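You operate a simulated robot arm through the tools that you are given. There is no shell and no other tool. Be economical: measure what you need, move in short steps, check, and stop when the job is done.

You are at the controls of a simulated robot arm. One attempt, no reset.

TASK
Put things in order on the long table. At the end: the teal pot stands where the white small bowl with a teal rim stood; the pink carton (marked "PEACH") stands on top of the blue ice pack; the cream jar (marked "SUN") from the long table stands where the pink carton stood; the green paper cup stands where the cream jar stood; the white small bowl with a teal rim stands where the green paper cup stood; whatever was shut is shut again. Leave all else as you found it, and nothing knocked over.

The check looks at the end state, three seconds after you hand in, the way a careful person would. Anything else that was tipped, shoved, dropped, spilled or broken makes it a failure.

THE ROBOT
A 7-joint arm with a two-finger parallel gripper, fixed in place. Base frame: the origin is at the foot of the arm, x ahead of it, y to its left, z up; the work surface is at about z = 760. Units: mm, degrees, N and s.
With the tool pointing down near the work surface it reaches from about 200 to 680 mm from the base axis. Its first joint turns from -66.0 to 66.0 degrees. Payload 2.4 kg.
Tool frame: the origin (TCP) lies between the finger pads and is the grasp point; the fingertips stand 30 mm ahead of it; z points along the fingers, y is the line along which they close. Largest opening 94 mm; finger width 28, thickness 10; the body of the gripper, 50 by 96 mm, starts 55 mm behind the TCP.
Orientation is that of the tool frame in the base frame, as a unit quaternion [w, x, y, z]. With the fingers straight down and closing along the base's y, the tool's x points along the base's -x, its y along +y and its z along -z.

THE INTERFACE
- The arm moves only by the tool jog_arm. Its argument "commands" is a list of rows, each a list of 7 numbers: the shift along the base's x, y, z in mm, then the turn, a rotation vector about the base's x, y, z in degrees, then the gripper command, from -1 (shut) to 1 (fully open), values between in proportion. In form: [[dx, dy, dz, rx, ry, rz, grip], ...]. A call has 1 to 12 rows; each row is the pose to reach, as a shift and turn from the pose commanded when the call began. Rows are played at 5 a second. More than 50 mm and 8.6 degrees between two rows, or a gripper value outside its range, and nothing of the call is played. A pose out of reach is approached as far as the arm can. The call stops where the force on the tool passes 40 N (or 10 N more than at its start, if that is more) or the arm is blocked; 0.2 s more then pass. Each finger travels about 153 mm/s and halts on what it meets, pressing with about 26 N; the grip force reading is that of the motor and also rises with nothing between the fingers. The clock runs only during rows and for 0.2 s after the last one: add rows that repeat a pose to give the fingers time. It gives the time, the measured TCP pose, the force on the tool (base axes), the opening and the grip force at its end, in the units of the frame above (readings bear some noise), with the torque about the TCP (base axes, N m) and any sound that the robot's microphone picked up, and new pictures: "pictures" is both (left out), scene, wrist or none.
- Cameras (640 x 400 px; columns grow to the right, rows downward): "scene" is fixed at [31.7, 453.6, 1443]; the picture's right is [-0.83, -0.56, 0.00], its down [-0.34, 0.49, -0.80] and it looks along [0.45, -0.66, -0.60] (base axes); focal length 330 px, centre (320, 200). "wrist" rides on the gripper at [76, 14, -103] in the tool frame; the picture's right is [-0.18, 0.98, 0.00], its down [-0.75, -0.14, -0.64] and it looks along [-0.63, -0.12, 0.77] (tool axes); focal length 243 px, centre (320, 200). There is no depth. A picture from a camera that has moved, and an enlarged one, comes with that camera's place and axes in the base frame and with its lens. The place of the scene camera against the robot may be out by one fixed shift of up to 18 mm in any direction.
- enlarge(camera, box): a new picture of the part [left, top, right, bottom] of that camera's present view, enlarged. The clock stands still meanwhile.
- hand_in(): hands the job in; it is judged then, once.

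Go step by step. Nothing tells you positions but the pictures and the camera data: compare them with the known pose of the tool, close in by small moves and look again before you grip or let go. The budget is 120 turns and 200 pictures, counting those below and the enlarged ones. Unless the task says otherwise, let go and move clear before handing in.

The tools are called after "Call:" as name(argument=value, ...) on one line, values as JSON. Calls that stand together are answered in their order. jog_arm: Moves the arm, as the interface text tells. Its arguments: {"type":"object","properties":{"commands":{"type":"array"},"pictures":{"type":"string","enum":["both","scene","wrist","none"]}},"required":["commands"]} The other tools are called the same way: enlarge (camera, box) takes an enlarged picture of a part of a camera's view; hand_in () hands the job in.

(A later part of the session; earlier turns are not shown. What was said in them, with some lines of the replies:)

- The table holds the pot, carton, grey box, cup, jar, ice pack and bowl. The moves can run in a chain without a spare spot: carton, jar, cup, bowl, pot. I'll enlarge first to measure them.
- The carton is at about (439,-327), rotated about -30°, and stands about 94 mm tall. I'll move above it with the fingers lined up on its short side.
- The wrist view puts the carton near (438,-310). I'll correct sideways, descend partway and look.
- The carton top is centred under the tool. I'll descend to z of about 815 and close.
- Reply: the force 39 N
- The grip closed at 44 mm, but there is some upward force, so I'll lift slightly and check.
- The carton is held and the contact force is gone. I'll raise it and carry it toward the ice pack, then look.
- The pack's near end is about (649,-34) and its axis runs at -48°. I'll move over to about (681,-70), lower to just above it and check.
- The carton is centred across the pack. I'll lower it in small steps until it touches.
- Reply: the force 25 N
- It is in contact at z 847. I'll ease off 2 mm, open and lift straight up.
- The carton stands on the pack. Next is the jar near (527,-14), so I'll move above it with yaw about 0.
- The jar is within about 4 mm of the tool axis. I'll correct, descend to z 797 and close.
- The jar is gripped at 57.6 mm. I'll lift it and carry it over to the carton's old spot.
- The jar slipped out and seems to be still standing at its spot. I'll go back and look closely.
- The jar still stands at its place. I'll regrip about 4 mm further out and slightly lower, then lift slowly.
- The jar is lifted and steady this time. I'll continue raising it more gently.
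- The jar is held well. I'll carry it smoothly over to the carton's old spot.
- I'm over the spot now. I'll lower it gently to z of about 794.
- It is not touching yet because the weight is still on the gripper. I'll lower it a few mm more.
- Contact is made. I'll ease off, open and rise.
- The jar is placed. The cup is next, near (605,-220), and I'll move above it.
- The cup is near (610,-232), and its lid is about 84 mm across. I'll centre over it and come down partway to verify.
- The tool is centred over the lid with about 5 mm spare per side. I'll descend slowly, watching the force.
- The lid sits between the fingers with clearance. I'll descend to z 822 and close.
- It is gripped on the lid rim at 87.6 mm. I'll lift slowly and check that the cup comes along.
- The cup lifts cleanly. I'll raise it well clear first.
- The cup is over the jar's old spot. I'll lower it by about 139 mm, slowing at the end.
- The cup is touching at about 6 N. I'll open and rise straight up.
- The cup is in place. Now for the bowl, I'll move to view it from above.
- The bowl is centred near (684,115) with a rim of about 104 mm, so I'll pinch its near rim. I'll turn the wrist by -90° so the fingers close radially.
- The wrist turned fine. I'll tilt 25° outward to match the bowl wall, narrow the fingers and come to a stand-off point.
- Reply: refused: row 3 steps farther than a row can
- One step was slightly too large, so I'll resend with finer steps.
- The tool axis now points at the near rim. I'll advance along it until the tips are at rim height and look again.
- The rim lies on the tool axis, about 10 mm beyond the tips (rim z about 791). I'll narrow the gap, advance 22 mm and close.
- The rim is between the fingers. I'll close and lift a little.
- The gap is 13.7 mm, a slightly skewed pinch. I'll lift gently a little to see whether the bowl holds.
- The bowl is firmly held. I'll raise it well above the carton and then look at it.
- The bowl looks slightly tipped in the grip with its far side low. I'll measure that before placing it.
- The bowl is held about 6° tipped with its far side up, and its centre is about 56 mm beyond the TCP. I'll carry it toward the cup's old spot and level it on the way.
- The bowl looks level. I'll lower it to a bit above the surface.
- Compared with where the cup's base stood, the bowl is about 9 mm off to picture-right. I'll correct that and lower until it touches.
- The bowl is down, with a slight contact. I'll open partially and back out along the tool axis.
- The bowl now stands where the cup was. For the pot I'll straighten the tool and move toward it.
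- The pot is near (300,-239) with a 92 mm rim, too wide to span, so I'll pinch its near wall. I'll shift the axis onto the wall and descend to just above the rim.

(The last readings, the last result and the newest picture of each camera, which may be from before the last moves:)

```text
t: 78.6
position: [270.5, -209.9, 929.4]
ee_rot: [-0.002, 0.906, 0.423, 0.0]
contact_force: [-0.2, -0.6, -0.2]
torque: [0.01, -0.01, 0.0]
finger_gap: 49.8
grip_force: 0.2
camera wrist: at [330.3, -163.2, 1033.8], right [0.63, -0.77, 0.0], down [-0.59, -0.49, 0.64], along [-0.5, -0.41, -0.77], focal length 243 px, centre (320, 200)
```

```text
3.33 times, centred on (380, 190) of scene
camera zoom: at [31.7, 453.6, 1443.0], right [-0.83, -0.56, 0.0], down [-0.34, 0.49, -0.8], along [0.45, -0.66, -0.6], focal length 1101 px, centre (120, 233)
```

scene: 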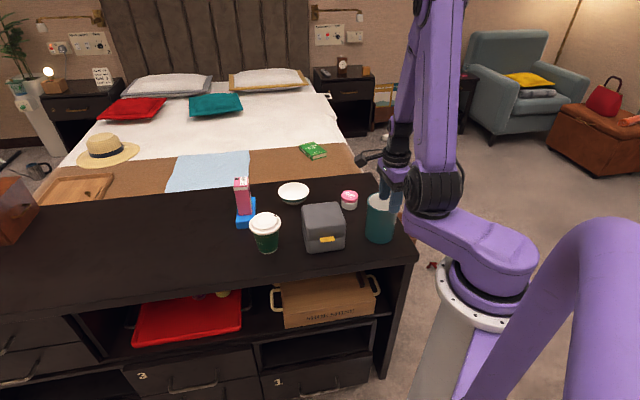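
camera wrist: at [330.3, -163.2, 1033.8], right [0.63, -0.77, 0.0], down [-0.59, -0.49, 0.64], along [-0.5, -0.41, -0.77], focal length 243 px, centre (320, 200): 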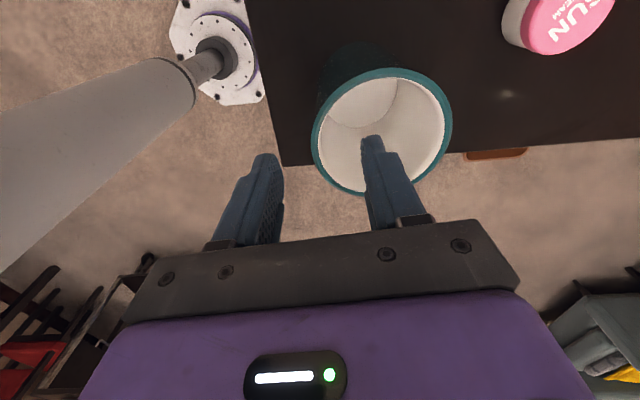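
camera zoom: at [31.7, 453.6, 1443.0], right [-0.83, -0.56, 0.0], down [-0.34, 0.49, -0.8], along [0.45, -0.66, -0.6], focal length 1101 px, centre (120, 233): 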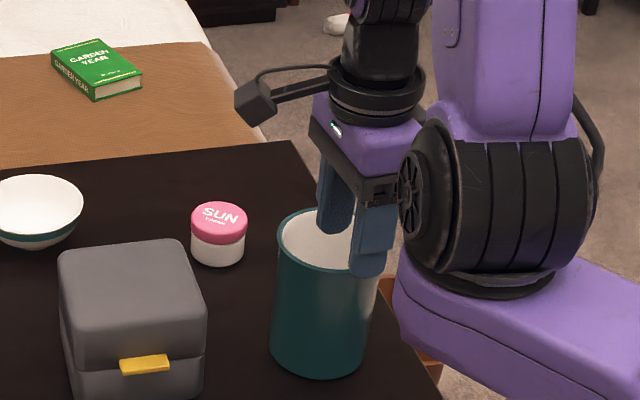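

The rim is at z of about 881 and the wall is within about 4 mm of the axis. I'll correct, insert 45 mm over the wall and look before closing.

Call:
jog_arm(commands=[[-1.4, 4.7, 0, 0, 0, 0, 0.06], [-1.4, 4.7, -20, 0, 0, 0, 0.06], [-1.4, 4.7, -42, 0, 0, 0, 0.06], [-1.4, 4.7, -63, 0, 0, 0, 0.06], [-1.4, 4.7, -63, 0, 0, 0, 0.06]], pictures="wrist")

Call:
enlarge(camera="scene", box=[320, 130, 440, 250])

```text
t: 79.8
position: [266.9, -206.5, 867.5]
ee_rot: [-0.002, 0.906, 0.423, -0.001]
contact_force: [-0.4, -0.9, -0.5]
torque: [0.01, 0.0, 0.0]
finger_gap: 49.9
grip_force: 0.0
camera wrist: at [327.1, -158.0, 970.6], right [0.63, -0.77, 0.0], down [-0.59, -0.49, 0.64], along [-0.5, -0.4, -0.77], focal length 243 px, centre (320, 200)
```

wrist: 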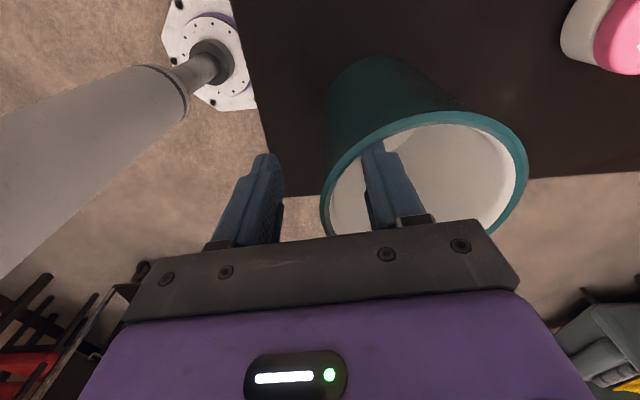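

```text
3.33 times, centred on (380, 190) of scene
camera zoom: at [31.7, 453.6, 1443.0], right [-0.83, -0.56, 0.0], down [-0.34, 0.49, -0.8], along [0.45, -0.66, -0.6], focal length 1101 px, centre (120, 233)
```

zoom: 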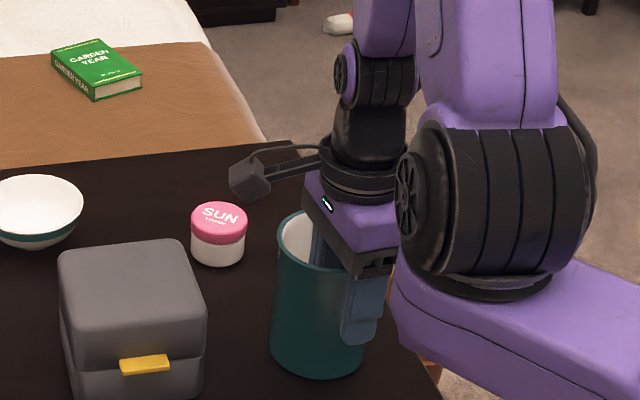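

One finger is inside and one outside the wall. I'll close and lift gently.

Call:
jog_arm(commands=[[0, 0, 0, 0, 0, 0, -0.3], [0, 0, 0, 0, 0, 0, -0.6], [0, 0, 0, 0, 0, 0, -1], [0, 0, 0, 0, 0, 0, -1], [0, 0, 0, 0, 0, 0, -1], [0, 0, 1, 0, 0, 0, -1], [0, 0, 3, 0, 0, 0, -1], [0, 0, 6, 0, 0, 0, -1], [0, 0, 10, 0, 0, 0, -1], [0, 0, 15, 0, 0, 0, -1], [0, 0, 20, 0, 0, 0, -1], [0, 0, 20, 0, 0, 0, -1]], pictures="wrist")

Call:
enlarge(camera="scene", box=[320, 130, 440, 250])

```text
t: 82.4
position: [267.8, -204.9, 890.1]
ee_rot: [-0.003, 0.906, 0.423, -0.001]
contact_force: [-0.1, -0.1, -3.5]
torque: [0.08, 0.07, -0.03]
finger_gap: 12.2
grip_force: 25.8
camera wrist: at [327.9, -157.1, 992.3], right [0.63, -0.77, 0.0], down [-0.59, -0.49, 0.64], along [-0.5, -0.4, -0.77], focal length 243 px, centre (320, 200)
```

wrist: 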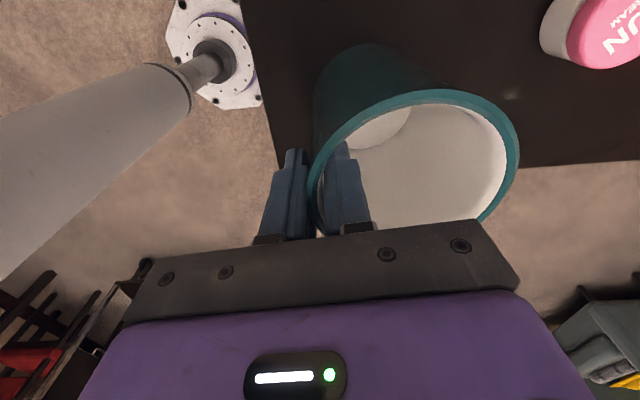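

```text
3.33 times, centred on (380, 190) of scene
camera zoom: at [31.8, 453.5, 1443.0], right [-0.83, -0.56, 0.0], down [-0.34, 0.49, -0.8], along [0.45, -0.66, -0.6], focal length 1101 px, centre (120, 233)
```

zoom: 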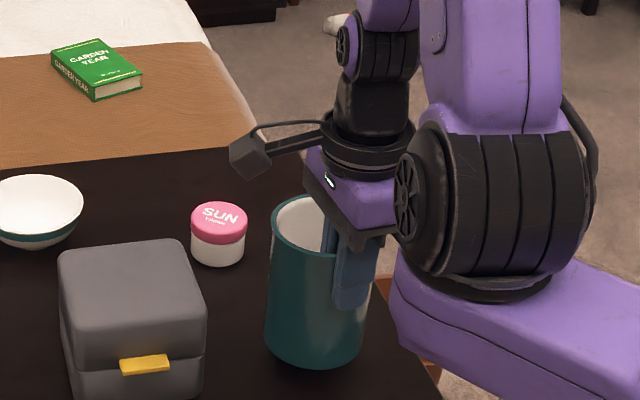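

The pot is lifted and looks level. I'll raise it high enough to clear the cup and box.

Call:
jog_arm(commands=[[0, 0, 4, 0, 0, 0, -1], [0, 0, 12, 0, 0, 0, -1], [0, 0, 26, 0, 0, 0, -1], [0, 0, 44, 0, 0, 0, -1], [0, 0, 62, 0, 0, 0, -1], [0, 0, 80, 0, 0, 0, -1], [0, 0, 98, 0, 0, 0, -1], [0, 0, 116, 0, 0, 0, -1], [0, 0, 132, 0, 0, 0, -1], [0, 0, 144, 0, 0, 0, -1], [0, 0, 150, 0, 0, 0, -1], [0, 0, 150, 0, 0, 0, -1]])

```text
t: 85.0
position: [267.5, -206.3, 1038.8]
ee_rot: [-0.002, 0.907, 0.422, -0.001]
contact_force: [-0.4, -0.5, -3.5]
torque: [0.12, 0.09, -0.02]
finger_gap: 12.3
grip_force: 25.5
camera wrist: at [327.6, -158.0, 1141.4], right [0.63, -0.77, 0.0], down [-0.59, -0.49, 0.64], along [-0.5, -0.4, -0.77], focal length 243 px, centre (320, 200)
```

scene: 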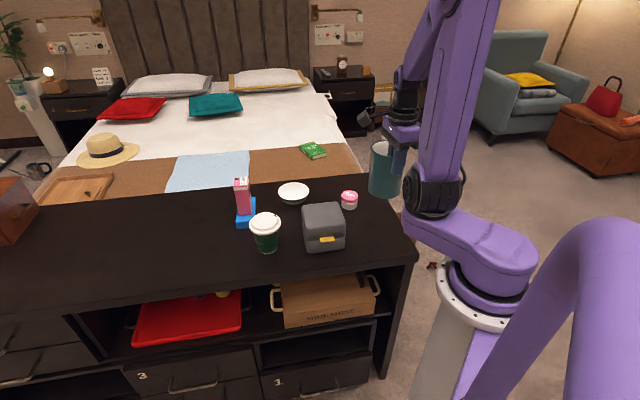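
wrist: 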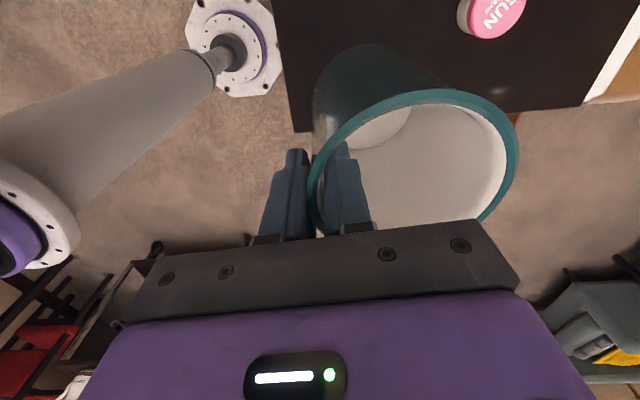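

I'll carry the pot toward the bowl's old spot in two smooth stages.

Call:
jog_arm(commands=[[4, 3, 0, 0, 0, 0.5, -1], [14, 11, 0, 0, 0, 2, -1], [32, 27, 0, 0, 0, 4.5, -1], [54, 45, 0, 0, 0, 7, -1], [78, 65, 0, 0, 0, 10, -1], [102, 85, 0, 0, 0, 13, -1], [126, 105, 0, 0, 0, 16, -1], [150, 125, 0, 0, 0, 19, -1], [174, 145, 0, 0, 0, 22, -1], [194, 162, 0, 0, 0, 25, -1], [206, 171, 0, 0, 0, 27, -1], [210, 175, 0, 0, 0, 28, -1]], pictures="scene")

Call:
jog_arm(commands=[[4, 3, 0, 0, 0, 0.5, -1], [14, 12, 0, 0, 0, 2, -1], [32, 27, 0, 0, 0, 4.5, -1], [52, 44, 0, 0, 0, 7, -1], [74, 62, 0, 0, 0, 10, -1], [96, 80, 0, 0, 0, 13, -1], [118, 98, 0, 0, 0, 16, -1], [138, 115, 0, 0, 0, 18.5, -1], [154, 128, 0, 0, 0, 20.5, -1], [165, 137, 0, 0, 0, 21.6, -1], [171, 142, 0, 0, 0, 22, -1], [171, 142, 0, 0, 0, 22, -1]])

```text
t: 87.6
position: [477.5, -30.8, 1037.3]
ee_rot: [-0.002, 0.777, 0.63, -0.001]
contact_force: [-0.3, -0.9, -3.4]
torque: [0.03, 0.15, 0.03]
finger_gap: 12.3
grip_force: 26.2
```

scene: 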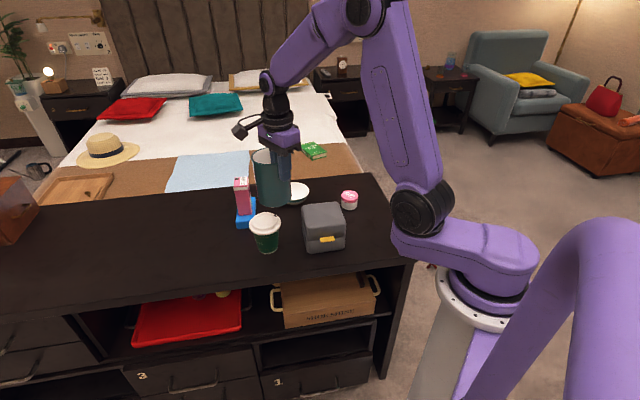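

```text
t: 90.2
position: [648.7, 110.7, 1037.6]
ee_rot: [-0.001, 0.643, 0.766, -0.003]
contact_force: [0.6, 0.3, -3.9]
torque: [-0.07, 0.13, 0.04]
finger_gap: 12.5
grip_force: 26.2
camera wrist: at [649.6, 188.2, 1142.0], right [1.0, -0.01, 0.0], down [-0.01, -0.77, 0.64], along [-0.01, -0.64, -0.77], focal length 243 px, centre (320, 200)
```

scene: 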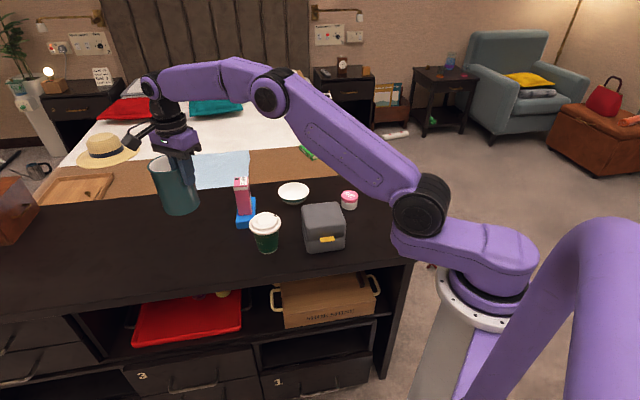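
wrist: 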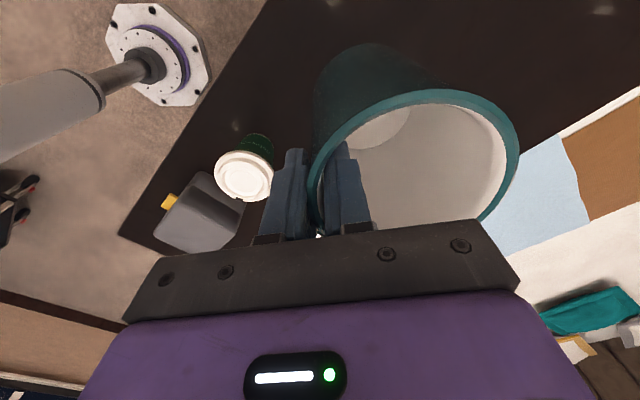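

The pot is above the target. I'll lower it to about 12 mm above the table and compare it with where the bowl stood.

Call:
jog_arm(commands=[[0, 0, -5, 0, 0, 0, -1], [0, 0, -16, 0, 0, 0, -1], [0, 0, -33, 0, 0, 0, -1], [0, 0, -53, 0, 0, 0, -1], [0, 0, -74, 0, 0, 0, -1], [0, 0, -95, 0, 0, 0, -1], [0, 0, -115, 0, 0, 0, -1], [0, 0, -133, 0, 0, 0, -1], [0, 0, -147, 0, 0, 0, -1], [0, 0, -155, 0, 0, 0, -1], [0, 0, -158, 0, 0, 0, -1], [0, 0, -158, 0, 0, 0, -1]], pictures="none")

Call:
enlarge(camera="scene", box=[150, 190, 240, 280])

```text
t: 92.8
position: [648.9, 112.4, 881.6]
ee_rot: [-0.001, 0.643, 0.766, -0.002]
contact_force: [1.3, 0.3, -3.0]
torque: [-0.02, 0.12, 0.04]
finger_gap: 12.4
grip_force: 26.4
```

```text
4.44 times, centred on (195, 235) of scene
camera zoom: at [31.8, 453.6, 1443.0], right [-0.83, -0.56, 0.0], down [-0.34, 0.49, -0.8], along [0.45, -0.66, -0.6], focal length 1468 px, centre (876, 44)
```

zoom: 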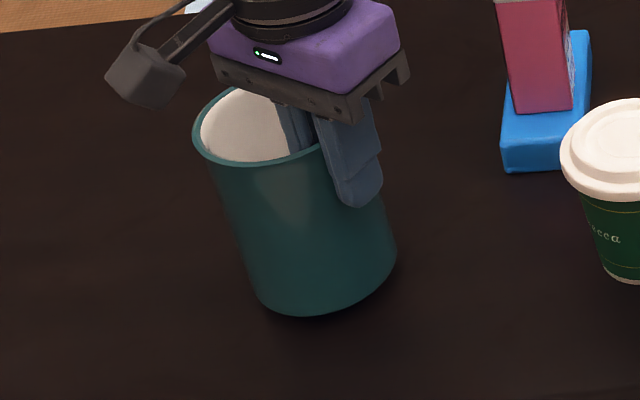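

The pot's base lines up with where the bowl stood. I'll lower it gently until it touches.

Call:
jog_arm(commands=[[0, 0, -4, 0, 0, 0, -1], [0, 0, -7, 0, 0, 0, -1], [0, 0, -9, 0, 0, 0, -1], [0, 0, -11, 0, 0, 0, -1], [0, 0, -12, 0, 0, 0, -1], [0, 0, -12, 0, 0, 0, -1]], pictures="none")

```text
t: 94.2
position: [647.9, 112.2, 869.3]
ee_rot: [0.0, 0.643, 0.766, -0.002]
contact_force: [-6.8, 0.1, 11.5]
torque: [0.11, -0.36, 0.04]
finger_gap: 12.6
grip_force: 25.3
```

It is touching. I'll open slowly to about 45 mm and withdraw straight up.

Call:
jog_arm(commands=[[0, 0, 0, 0, 0, 0, -0.7], [0, 0, 0, 0, 0, 0, -0.5], [0, 0, 0, 0, 0, 0, -0.3], [0, 0, 0, 0, 0, 0, -0.1], [0, 0, 0, 0, 0, 0, -0.1], [0, 0, 15, 0, 0, 0, -0.1], [0, 0, 45, 0, 0, 0, -0.1], [0, 0, 85, 0, 0, 0, -0.1], [0, 0, 130, 0, 0, 0, -0.1], [0, 0, 165, 0, 0, 0, -0.1], [0, 0, 165, 0, 0, 0, -0.1]])

Call:
enlarge(camera="scene", box=[150, 150, 420, 270])

```text
t: 96.6
position: [649.1, 112.6, 1034.4]
ee_rot: [-0.002, 0.643, 0.766, -0.001]
contact_force: [0.3, -0.7, -0.7]
torque: [-0.01, -0.03, 0.01]
finger_gap: 42.3
grip_force: 0.0
camera wrist: at [650.2, 188.2, 1137.9], right [1.0, -0.01, 0.0], down [-0.01, -0.77, 0.64], along [-0.01, -0.64, -0.77], focal length 243 px, centre (320, 200)
```

scene: 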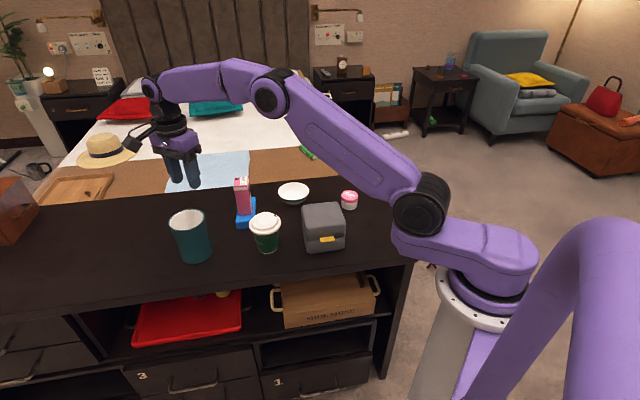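
wrist: 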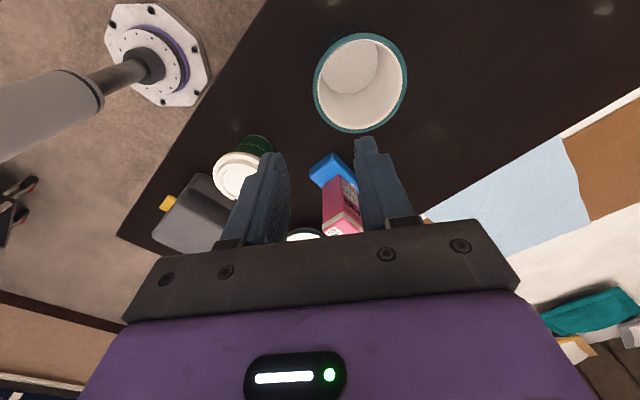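

```text
2.37 times, centred on (285, 210) of scene
camera zoom: at [31.7, 453.6, 1443.0], right [-0.83, -0.56, 0.0], down [-0.34, 0.49, -0.8], along [0.45, -0.66, -0.6], focal length 783 px, centre (403, 176)
```

zoom: 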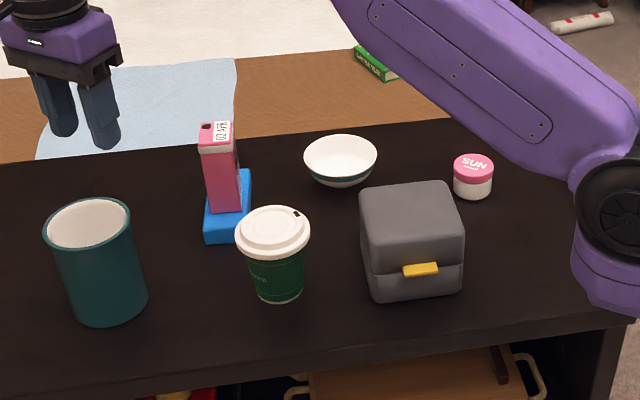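

All five things stand upright at their places, the grey box is untouched and shut, and the gripper is clear. I'm handing in.

Call:
hand_in()

```text
The job is handed in.
```

I moved all five things to their places and handed the job in; in the last pictures each stood upright and the arm was clear.

The jar slipped out of the gripper on the first try, stayed standing, and went over fine on the second. I opened nothing, and the grey box stayed shut.
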